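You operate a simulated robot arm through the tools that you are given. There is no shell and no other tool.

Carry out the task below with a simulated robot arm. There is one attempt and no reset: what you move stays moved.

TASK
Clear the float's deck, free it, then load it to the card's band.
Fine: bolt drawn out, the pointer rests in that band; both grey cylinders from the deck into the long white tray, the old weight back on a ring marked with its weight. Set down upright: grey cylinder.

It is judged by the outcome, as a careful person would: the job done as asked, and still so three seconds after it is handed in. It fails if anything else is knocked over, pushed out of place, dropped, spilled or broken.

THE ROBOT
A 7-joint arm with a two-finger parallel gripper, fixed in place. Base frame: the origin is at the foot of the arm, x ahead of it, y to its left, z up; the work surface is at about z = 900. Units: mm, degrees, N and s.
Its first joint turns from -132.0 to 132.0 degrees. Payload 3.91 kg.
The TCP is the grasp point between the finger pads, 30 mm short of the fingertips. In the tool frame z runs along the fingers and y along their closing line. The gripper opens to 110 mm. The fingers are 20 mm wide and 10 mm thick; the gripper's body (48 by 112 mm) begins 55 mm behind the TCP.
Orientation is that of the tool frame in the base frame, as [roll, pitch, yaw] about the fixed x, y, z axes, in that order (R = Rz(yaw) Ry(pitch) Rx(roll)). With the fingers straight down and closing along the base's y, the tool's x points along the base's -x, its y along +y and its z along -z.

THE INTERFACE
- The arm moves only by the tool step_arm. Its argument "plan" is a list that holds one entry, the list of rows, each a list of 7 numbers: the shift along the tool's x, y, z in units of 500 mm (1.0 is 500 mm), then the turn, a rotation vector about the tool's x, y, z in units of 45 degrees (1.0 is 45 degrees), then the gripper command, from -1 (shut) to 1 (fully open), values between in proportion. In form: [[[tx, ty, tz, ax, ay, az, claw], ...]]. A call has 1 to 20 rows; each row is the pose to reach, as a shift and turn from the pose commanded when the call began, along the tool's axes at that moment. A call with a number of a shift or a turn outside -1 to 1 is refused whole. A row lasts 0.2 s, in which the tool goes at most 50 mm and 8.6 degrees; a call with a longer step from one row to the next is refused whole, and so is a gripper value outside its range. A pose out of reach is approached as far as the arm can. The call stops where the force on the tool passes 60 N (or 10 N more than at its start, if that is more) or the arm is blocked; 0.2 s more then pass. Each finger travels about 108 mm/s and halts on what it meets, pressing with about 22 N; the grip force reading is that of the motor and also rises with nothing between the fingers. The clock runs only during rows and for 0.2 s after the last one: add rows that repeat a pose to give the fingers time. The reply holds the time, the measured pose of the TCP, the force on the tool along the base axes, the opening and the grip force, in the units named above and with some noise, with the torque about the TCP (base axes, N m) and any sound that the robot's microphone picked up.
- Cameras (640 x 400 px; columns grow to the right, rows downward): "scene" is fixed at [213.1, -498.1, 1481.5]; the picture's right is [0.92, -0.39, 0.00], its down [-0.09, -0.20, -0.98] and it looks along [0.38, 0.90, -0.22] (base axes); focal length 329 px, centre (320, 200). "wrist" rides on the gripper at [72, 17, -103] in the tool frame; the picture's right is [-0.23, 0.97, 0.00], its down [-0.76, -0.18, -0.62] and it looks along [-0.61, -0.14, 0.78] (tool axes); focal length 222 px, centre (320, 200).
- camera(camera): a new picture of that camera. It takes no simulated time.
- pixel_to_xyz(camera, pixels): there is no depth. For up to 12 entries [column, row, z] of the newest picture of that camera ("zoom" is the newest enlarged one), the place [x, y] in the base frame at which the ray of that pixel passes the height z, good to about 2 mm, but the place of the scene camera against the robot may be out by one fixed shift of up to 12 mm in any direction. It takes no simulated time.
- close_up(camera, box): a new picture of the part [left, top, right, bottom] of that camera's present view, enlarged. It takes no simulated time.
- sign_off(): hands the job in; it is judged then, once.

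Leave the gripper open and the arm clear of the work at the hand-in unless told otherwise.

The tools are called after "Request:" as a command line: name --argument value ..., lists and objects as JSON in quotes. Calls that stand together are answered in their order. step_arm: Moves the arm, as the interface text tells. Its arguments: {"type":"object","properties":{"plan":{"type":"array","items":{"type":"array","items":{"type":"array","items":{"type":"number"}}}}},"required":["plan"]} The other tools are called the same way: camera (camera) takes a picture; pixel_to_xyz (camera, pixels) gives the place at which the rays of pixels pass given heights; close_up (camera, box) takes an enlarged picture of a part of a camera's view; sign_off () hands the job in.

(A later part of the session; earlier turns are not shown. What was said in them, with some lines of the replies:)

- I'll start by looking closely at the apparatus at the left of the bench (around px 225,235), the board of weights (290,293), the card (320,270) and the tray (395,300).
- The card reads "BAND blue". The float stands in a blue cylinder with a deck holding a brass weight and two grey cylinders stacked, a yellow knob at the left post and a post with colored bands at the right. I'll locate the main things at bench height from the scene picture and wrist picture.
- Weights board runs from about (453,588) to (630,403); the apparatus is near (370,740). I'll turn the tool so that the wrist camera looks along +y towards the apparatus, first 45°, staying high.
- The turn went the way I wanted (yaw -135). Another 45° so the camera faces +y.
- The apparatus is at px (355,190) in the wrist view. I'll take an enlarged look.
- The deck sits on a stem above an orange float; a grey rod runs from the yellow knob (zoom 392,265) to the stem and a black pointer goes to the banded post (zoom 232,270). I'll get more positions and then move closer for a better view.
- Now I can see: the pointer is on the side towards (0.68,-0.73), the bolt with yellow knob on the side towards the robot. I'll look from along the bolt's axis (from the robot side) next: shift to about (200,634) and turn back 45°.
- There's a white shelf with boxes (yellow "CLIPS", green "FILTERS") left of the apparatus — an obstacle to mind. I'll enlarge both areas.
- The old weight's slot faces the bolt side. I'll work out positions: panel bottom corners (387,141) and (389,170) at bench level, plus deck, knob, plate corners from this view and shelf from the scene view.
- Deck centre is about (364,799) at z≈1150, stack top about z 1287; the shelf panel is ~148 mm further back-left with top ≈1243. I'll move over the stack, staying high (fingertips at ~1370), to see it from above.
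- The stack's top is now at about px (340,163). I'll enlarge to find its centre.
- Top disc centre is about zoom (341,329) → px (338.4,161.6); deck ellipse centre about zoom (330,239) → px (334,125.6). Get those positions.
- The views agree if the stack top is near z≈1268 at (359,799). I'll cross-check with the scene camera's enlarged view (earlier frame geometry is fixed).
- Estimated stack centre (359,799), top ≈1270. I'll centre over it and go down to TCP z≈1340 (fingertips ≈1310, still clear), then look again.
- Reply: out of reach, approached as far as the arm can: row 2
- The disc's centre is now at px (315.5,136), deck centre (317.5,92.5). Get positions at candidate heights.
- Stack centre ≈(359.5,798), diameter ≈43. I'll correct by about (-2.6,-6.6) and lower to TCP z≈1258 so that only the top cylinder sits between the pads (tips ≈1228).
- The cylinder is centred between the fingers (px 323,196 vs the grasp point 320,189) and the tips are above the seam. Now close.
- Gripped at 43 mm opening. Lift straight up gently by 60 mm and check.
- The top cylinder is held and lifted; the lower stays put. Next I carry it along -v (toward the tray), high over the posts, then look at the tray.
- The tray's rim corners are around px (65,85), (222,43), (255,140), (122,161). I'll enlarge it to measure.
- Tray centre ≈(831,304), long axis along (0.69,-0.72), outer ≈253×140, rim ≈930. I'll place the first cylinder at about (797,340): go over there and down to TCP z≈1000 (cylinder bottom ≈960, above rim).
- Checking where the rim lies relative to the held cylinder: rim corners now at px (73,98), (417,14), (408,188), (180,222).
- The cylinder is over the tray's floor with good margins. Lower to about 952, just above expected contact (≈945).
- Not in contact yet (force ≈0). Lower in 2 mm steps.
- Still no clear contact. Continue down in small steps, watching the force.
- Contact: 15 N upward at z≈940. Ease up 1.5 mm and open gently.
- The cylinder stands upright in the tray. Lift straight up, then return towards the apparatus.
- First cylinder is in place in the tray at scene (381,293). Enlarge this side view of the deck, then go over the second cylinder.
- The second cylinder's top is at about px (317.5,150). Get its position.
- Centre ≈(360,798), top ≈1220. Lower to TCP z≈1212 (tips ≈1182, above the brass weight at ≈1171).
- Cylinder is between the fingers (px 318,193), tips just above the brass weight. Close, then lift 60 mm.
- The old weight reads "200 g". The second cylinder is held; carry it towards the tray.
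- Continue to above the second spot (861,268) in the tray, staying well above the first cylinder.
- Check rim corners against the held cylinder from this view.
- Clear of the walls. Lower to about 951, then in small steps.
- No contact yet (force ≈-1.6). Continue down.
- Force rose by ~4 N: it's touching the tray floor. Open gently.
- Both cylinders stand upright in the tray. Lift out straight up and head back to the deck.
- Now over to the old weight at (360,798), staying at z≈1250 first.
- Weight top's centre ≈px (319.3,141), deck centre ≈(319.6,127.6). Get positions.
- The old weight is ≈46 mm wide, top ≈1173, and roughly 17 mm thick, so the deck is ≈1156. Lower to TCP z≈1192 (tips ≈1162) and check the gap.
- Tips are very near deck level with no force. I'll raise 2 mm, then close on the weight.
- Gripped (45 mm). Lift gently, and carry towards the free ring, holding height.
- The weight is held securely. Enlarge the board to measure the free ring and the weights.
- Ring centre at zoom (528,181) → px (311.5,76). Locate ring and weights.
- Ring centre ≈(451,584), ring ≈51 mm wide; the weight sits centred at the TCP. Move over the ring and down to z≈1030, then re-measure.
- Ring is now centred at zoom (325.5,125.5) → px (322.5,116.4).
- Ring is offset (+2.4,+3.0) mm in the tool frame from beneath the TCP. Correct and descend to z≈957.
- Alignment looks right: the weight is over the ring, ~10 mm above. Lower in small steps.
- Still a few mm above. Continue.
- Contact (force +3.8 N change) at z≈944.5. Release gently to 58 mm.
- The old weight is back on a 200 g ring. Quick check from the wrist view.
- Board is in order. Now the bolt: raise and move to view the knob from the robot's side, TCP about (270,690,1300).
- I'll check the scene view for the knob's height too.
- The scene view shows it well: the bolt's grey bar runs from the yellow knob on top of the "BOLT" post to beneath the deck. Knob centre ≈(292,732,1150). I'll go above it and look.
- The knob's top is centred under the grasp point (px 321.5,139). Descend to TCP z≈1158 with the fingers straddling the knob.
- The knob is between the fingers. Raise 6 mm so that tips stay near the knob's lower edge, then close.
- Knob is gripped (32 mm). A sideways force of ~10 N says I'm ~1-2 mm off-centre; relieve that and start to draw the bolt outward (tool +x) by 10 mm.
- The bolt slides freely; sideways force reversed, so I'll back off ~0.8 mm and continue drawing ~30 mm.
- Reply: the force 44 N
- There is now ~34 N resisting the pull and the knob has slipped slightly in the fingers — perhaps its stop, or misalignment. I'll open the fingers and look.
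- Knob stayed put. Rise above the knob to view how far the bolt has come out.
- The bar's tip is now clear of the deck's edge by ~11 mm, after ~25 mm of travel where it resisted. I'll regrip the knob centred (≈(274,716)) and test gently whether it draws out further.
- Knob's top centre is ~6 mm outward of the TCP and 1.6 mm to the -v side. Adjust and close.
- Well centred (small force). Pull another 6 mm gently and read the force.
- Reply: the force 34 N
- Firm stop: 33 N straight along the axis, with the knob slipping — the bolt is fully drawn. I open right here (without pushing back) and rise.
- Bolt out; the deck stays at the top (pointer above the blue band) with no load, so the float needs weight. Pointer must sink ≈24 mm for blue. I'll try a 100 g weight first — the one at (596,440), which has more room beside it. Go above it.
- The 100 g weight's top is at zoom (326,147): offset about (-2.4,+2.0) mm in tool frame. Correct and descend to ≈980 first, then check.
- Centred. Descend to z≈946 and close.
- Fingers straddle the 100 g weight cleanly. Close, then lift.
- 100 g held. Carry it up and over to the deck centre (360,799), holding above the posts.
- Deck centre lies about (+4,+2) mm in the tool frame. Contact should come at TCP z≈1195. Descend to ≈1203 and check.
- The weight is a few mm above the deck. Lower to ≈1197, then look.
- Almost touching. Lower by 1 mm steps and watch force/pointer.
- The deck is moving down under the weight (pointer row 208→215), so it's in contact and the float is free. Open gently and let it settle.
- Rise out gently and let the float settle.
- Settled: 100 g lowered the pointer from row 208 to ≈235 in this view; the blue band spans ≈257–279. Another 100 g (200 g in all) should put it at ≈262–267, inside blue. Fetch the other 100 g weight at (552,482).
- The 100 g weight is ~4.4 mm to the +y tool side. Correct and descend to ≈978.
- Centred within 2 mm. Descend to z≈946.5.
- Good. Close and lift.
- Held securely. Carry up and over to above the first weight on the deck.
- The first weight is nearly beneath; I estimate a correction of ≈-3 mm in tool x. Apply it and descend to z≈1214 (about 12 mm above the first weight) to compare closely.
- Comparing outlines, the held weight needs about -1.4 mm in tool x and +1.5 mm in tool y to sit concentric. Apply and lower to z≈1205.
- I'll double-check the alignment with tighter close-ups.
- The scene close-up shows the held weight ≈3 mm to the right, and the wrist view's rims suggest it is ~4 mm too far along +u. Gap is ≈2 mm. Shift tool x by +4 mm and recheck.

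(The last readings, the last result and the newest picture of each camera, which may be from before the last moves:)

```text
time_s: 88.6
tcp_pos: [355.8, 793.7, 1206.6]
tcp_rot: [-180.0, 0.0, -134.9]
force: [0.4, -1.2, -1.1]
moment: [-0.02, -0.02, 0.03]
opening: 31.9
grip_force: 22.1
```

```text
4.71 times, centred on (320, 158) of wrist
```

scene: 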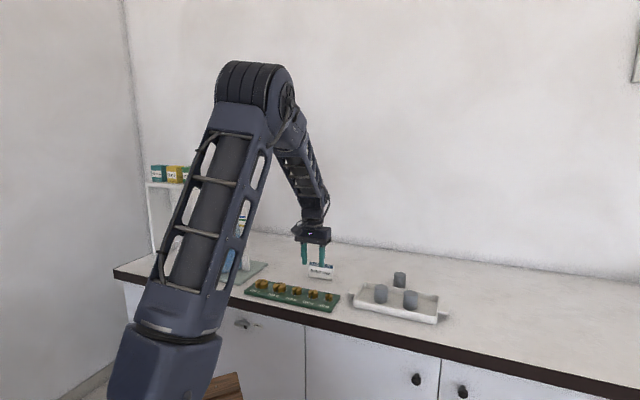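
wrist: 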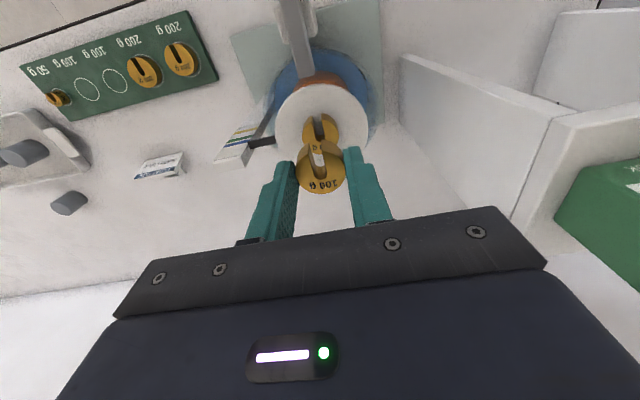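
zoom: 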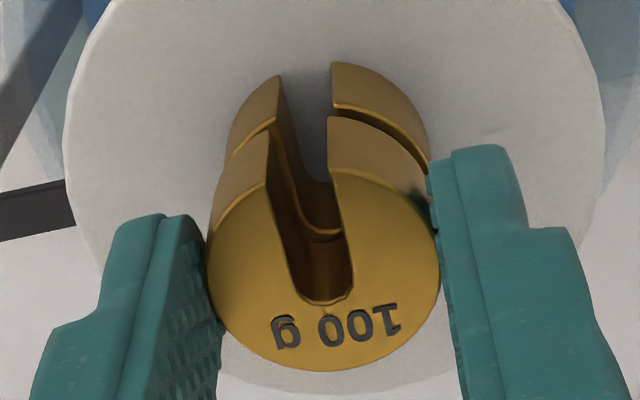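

Now aligned within ~1 mm in both views. Lower ~3.5 mm to contact in small steps.

Request:
step_arm --plan '[[[0.0005, 0.0005, 0.002, 0, 0, 0, -1], [0.0005, 0.0005, 0.004, 0, 0, 0, -1], [0.0005, 0.0005, 0.006, 0, 0, 0, -1], [0.0005, 0.0005, 0.008, 0, 0, 0, -1]]]'

Request:
close_up --camera "scene" --box '[220, 196, 244, 216]'

Request:
close_up --camera "wrist" --box '[290, 115, 350, 200]'

```text
time_s: 89.6
tcp_pos: [355.1, 793.9, 1203.0]
tcp_rot: [179.9, 0.0, -135.0]
force: [-0.5, 0.3, -1.1]
moment: [0.03, 0.01, -0.01]
opening: 32.0
grip_force: 22.2
```

```text
16.00 times, centred on (232, 206) of scene
```

zoom: 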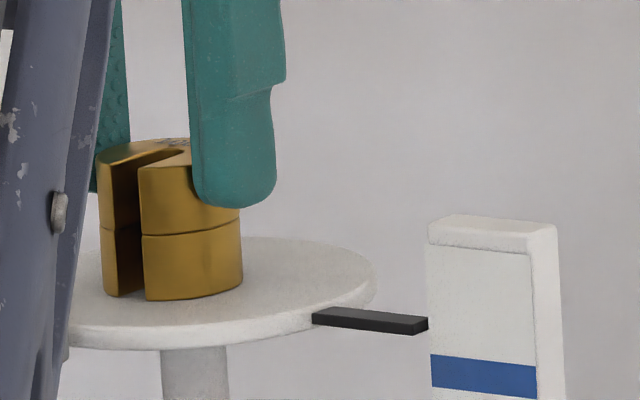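

```text
4.71 times, centred on (320, 158) of wrist
```

zoom: 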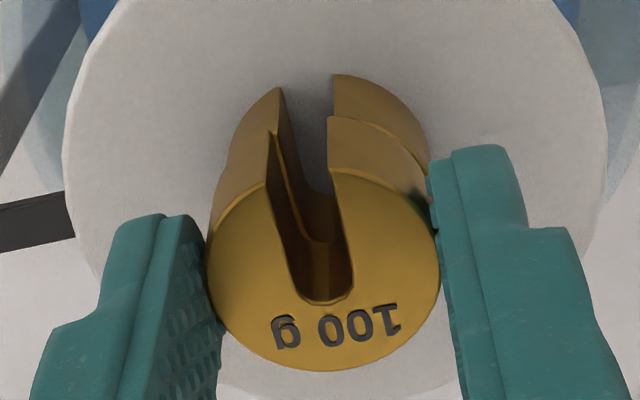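

The two weights are in contact and well aligned. Open gently and let it settle.

Request:
step_arm --plan '[[[0, 0, 0.001, 0, 0, 0, -0.38], [0, 0, 0.001, 0, 0, 0, -0.32], [0, 0, 0.001, 0, 0, 0, -0.22], [0, 0, 0.001, 0, 0, 0, -0.1], [0, 0, 0.001, 0, 0, 0, 0.0], [0, 0, 0.001, 0, 0, 0, 0.0]]]'

Request:
close_up --camera "scene" --box '[205, 190, 255, 230]'

Request:
close_up --camera "wrist" --box '[260, 100, 380, 200]'

```text
time_s: 91.0
tcp_pos: [354.4, 793.9, 1201.7]
tcp_rot: [180.0, 0.0, -134.9]
force: [0.5, -0.7, -0.1]
moment: [0.03, 0.03, -0.02]
opening: 55.2
grip_force: 0.1
```

```text
10.00 times, centred on (230, 210) of scene
```

zoom: 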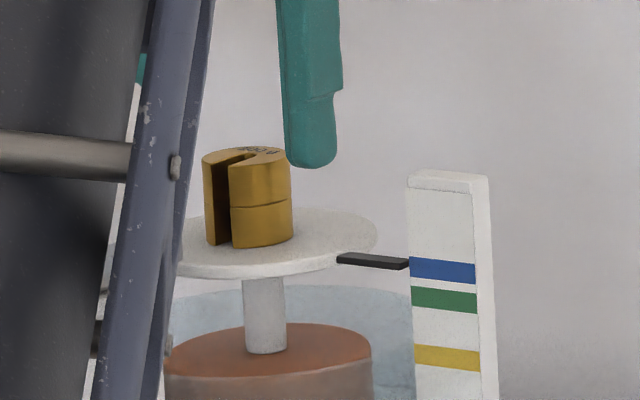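

```text
4.00 times, centred on (320, 150) of wrist
```

zoom: 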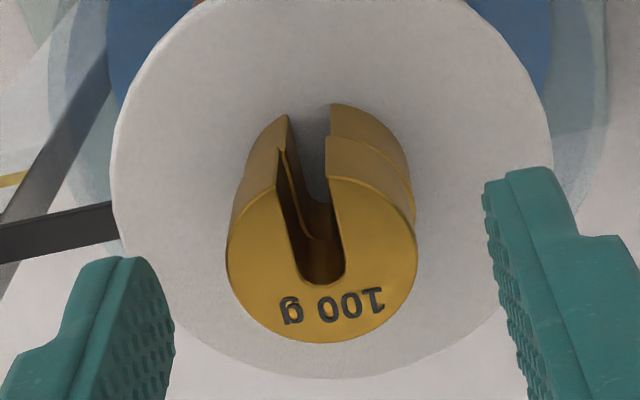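

The pointer tip (px 408,263 in this view) is now level with the blue band (257–278). Rise out clear, let it settle, and check from other angles.

Request:
step_arm --plan '[[[0, 0, -0.03, 0, 0, 0, 0.0], [0, 0, -0.08, 0, 0, 0, 0.0], [0, 0, -0.12, 0, 0, 0, 0.0], [0.08, 0, -0.12, 0, 0, 0, 0.0], [0.16, 0, -0.12, 0, 0, 0, 0.0], [0.24, 0, -0.12, 0, 0, 0, 0.0], [0.3, 0, -0.12, 0, 0, 0, 0.0]]]'

Request:
camera --camera "wrist"

Request:
camera --camera "scene"

Request:
close_up --camera "scene" --box '[215, 195, 255, 227]'

```text
time_s: 92.6
tcp_pos: [251.2, 689.8, 1261.6]
tcp_rot: [-180.0, -0.1, -135.0]
force: [1.3, -0.6, -0.2]
moment: [-0.03, 0.04, 0.02]
opening: 55.0
grip_force: 0.0
```

```text
taken
```

wrist: 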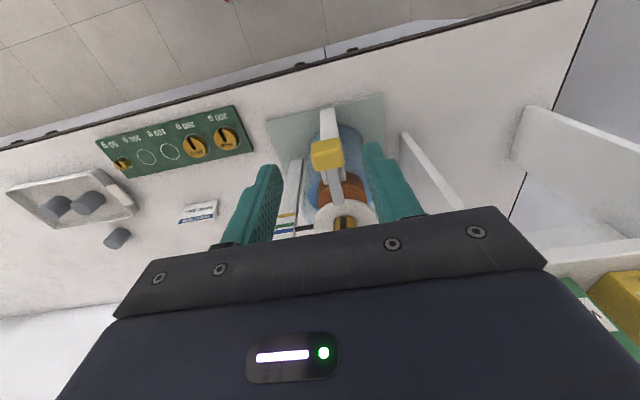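

```text
taken
```

scene: 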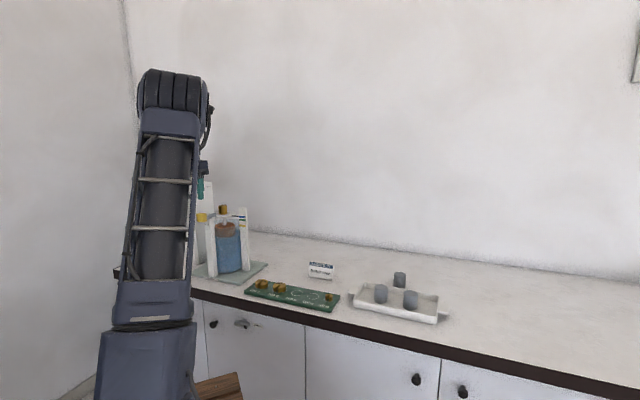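

```text
12.50 times, centred on (235, 211) of scene
```

zoom: 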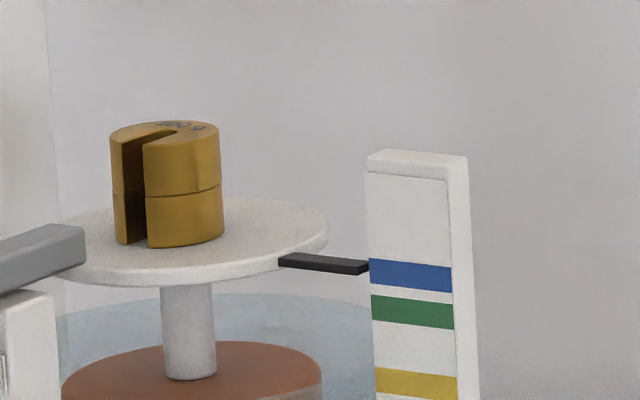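

Pointer tip ≈row 267 against blue 259–284 here (and the pointer sits slightly behind the post's face, which makes it truly a bit lower, ≈ centre). I'll confirm from the wrist camera.

Request:
close_up --camera "wrist" --box '[260, 150, 380, 240]'

Request:
close_up --camera "wrist" --box '[0, 90, 260, 260]'

Request:
close_up --camera "scene" --box '[185, 180, 265, 290]'

```text
4.44 times, centred on (320, 195) of wrist
```

zoom: 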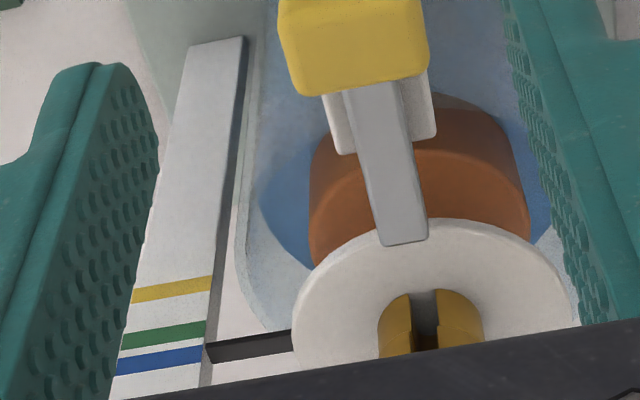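

```text
2.35 times, centred on (130, 175) of wrist
```

zoom: 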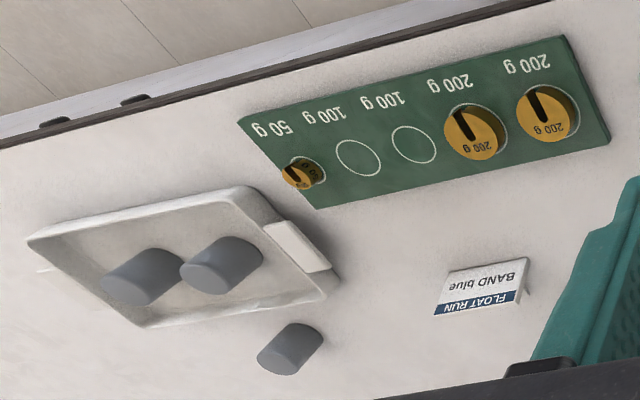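

```text
3.64 times, centred on (225, 235) of scene
```

zoom: 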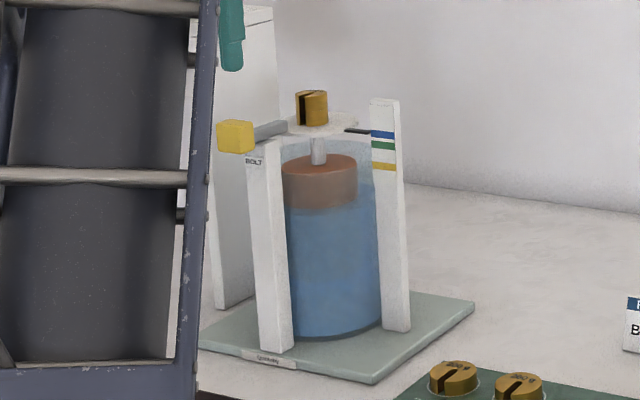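

Both views put the pointer on the blue band. For certainty I'll take a nearly level look: back off along -u and tilt the tool so the camera looks almost horizontally at the pointer.

Request:
step_arm --plan '[[[0.08, 0, 0, 0, 0, 0, 0.5], [0.16, 0, 0, 0, 0, 0, 1], [0.16, 0, 0, 0, -0.18, 0, 1], [0.16, 0, 0, 0, -0.36, 0, 1], [0.16, 0, 0, 0, -0.54, 0, 1], [0.16, 0, 0, 0, -0.72, 0, 1], [0.16, 0, 0, 0, -0.89, 0, 1]]]'

Request:
camera --camera "wrist"

Request:
camera --camera "scene"

```text
time_s: 94.2
tcp_pos: [194.0, 631.5, 1262.3]
tcp_rot: [-180.0, 40.1, -135.0]
force: [0.0, 0.0, -0.3]
moment: [-0.01, -0.01, -0.02]
opening: 109.9
grip_force: 0.0
```

```text
taken
```

wrist: 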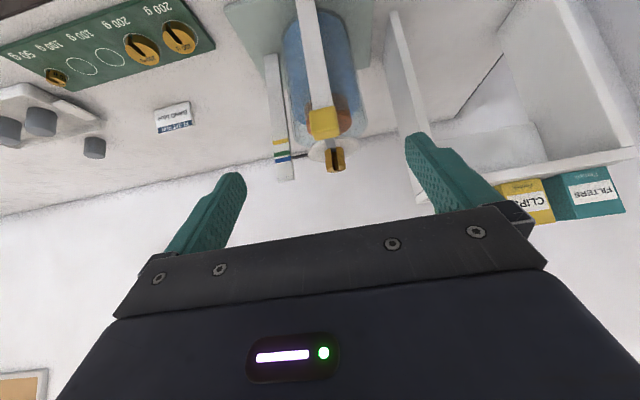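

```text
taken
```

scene: 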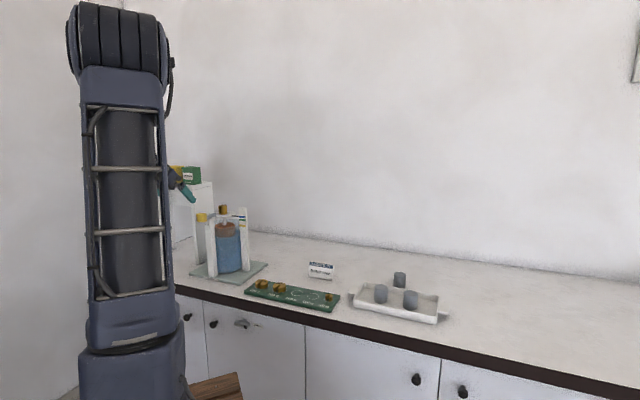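

Good view. Now lower ~125 mm vertically so that the camera is nearly level with the pointer (tips stay ~80 mm short of the knob).

Request:
step_arm --plan '[[[0.05, 0, 0.06, 0, 0, 0, 1], [0.1, 0, 0.12, 0, 0, 0, 1], [0.16, 0, 0.191, 0, 0, 0, 1], [0.16, 0, 0.191, 0, 0, 0, 1]]]'

Request:
camera --camera "wrist"

Request:
close_up --camera "wrist" --box '[240, 100, 400, 200]'

Request:
close_up --camera "wrist" --box '[260, 140, 330, 190]'

```text
time_s: 95.2
tcp_pos: [195.2, 634.2, 1135.0]
tcp_rot: [180.0, 40.1, -135.0]
force: [0.2, -0.9, -0.1]
moment: [0.01, 0.01, -0.01]
opening: 110.0
grip_force: 0.1
```

```text
taken
```

wrist: 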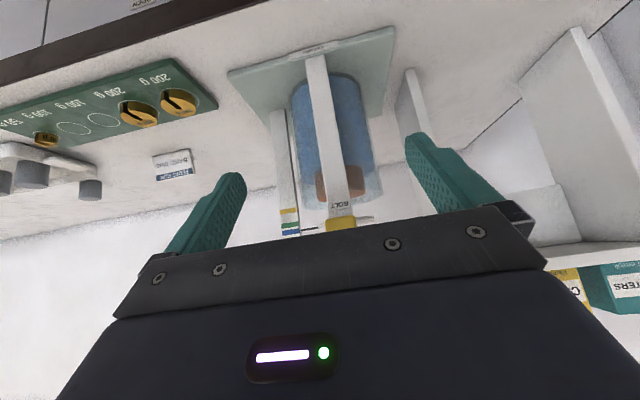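

```text
4.00 times, centred on (320, 150) of wrist
```

zoom: 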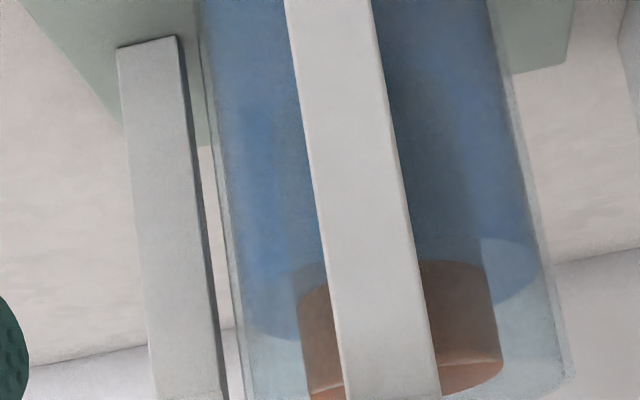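

```text
8.00 times, centred on (295, 165) of wrist
```

zoom: 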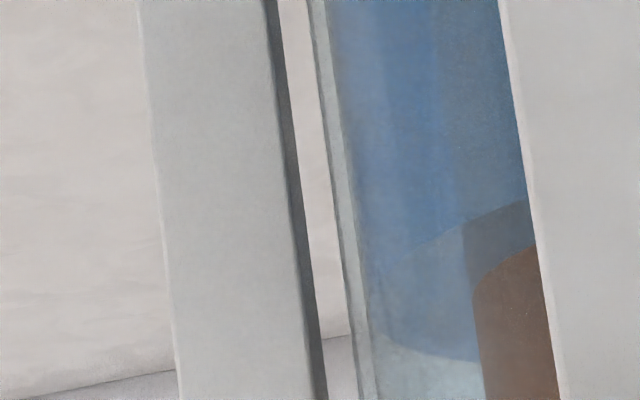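

The pointer is at px (300,229), just above the gripper's edge. Enlarge there.

Request:
close_up --camera "wrist" --box '[270, 200, 340, 240]'

```text
9.14 times, centred on (305, 220) of wrist
```

zoom: 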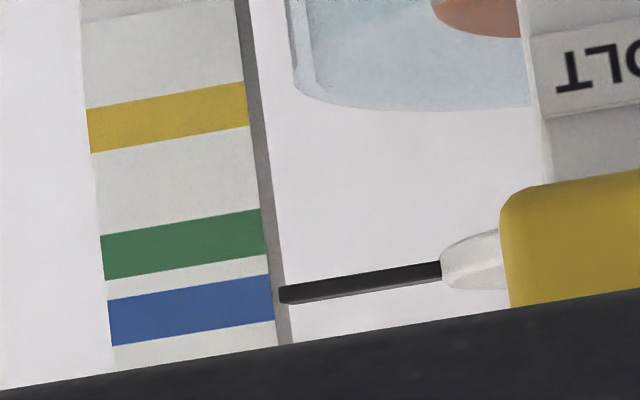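

Nearly level view: the pointer tip (row ≈294) lies right in the middle of the blue band (≈272–318). Now withdraw: back up the same way and untilt.

Request:
step_arm --plan '[[[-0.05, 0, -0.06, 0, 0, 0, 1], [-0.1, 0, -0.12, 0, 0, 0, 1], [-0.16, 0, -0.191, 0, 0, 0, 1], [-0.16, 0, -0.191, 0, 0.18, 0, 1], [-0.16, 0, -0.191, 0, 0.36, 0, 1], [-0.16, 0, -0.191, 0, 0.54, 0, 1], [-0.16, 0, -0.191, 0, 0.72, 0, 1], [-0.16, 0, -0.191, 0, 0.89, 0, 1]]]'

```text
time_s: 97.0
tcp_pos: [192.5, 629.1, 1261.6]
tcp_rot: [180.0, -0.1, -134.8]
force: [-0.9, 0.8, 0.9]
moment: [0.02, -0.01, 0.01]
opening: 110.1
grip_force: 0.1
```

Move to a clear spot high and away from the work, near the start pose.

Request:
step_arm --plan '[[[0.0, -0.06, -0.05, 0, 0, 0, 1], [0.0, -0.13, -0.1, 0, 0, 0, 1], [-0.01, -0.2, -0.15, 0, 0, 0, 1], [-0.02, -0.28, -0.19, 0, 0, 0, 1], [-0.03, -0.36, -0.23, 0, 0, 0, 1], [-0.04, -0.44, -0.27, 0, 0, 0, 1], [-0.04, -0.52, -0.31, 0, 0, 0, 1], [-0.04, -0.58, -0.35, 0, 0, 0, 1], [-0.04, -0.6, -0.38, 0, 0, 0, 1]]]'

Request:
camera --camera "scene"

Request:
camera --camera "wrist"

Request:
close_up --camera "scene" --box '[185, 180, 275, 290]'

Request:
close_up --camera "scene" --box '[235, 250, 455, 330]'

```text
time_s: 99.0
tcp_pos: [419.5, 431.8, 1452.0]
tcp_rot: [180.0, -0.1, -134.9]
force: [-0.3, -0.2, -0.4]
moment: [-0.01, 0.01, 0.0]
opening: 109.9
grip_force: 0.1
```

```text
taken
```

scene: 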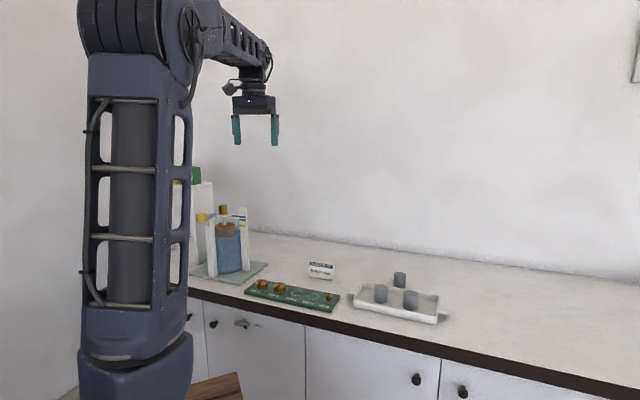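

```text
taken
```

wrist: 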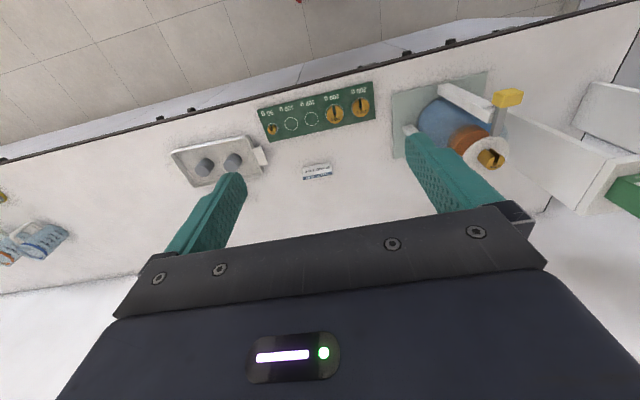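

```text
3.64 times, centred on (230, 235) of scene
```

zoom: 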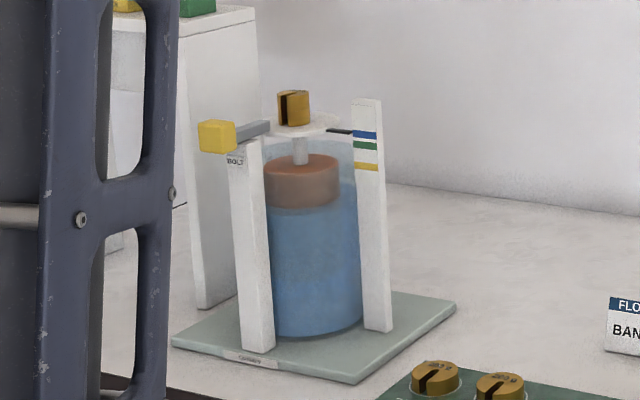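

```text
2.91 times, centred on (345, 290) of scene
```

zoom: 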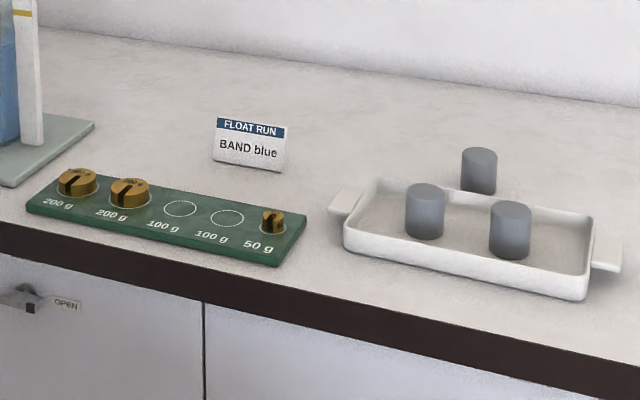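

Everything looks in place. A last close look at the pointer and the bolt before handing in.

Request:
close_up --camera "scene" --box '[215, 195, 255, 227]'

Request:
close_up --camera "wrist" --box '[380, 60, 540, 180]'

```text
12.50 times, centred on (235, 211) of scene
```

zoom: 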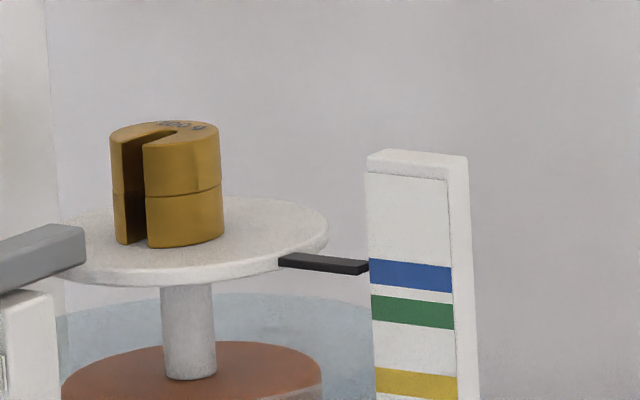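

```text
3.33 times, centred on (460, 120) of wrist
```

zoom: 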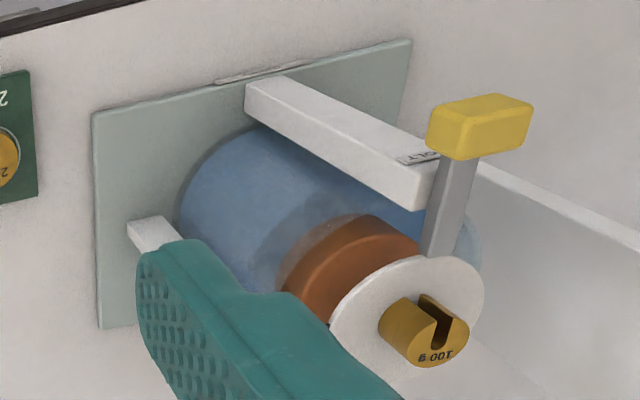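

The pointer is steady in the blue band and the bolt is drawn to its stop. The old 200 g weight is on its ring and both grey cylinders stand upright in the tray. The gripper is open and the arm is clear, so I'm handing in.

Request:
sign_off

```text
The job is handed in.
```

I've handed the job in; the float is loaded and its pointer rests in the middle of the blue band.

- **Deck cleared:** both grey cylinders from the deck stand upright in the long white tray. The old weight read 200 g and is back on the free ring marked 200 g.
- **Bolt:** it drew out about 25 mm and then met a firm stop. Its tip is clear of the deck's edge, and the deck moved freely once loaded.
- **Load:** the two 100 g weights from the board, stacked on the deck. In a nearly level view the pointer sat at the centre of the blue band. It had not moved about six seconds later, just before hand-in.

I left the third grey cylinder behind the tray alone. Nothing was dropped or knocked over in any view I checked. The gripper is open and the arm is high and clear of the work.
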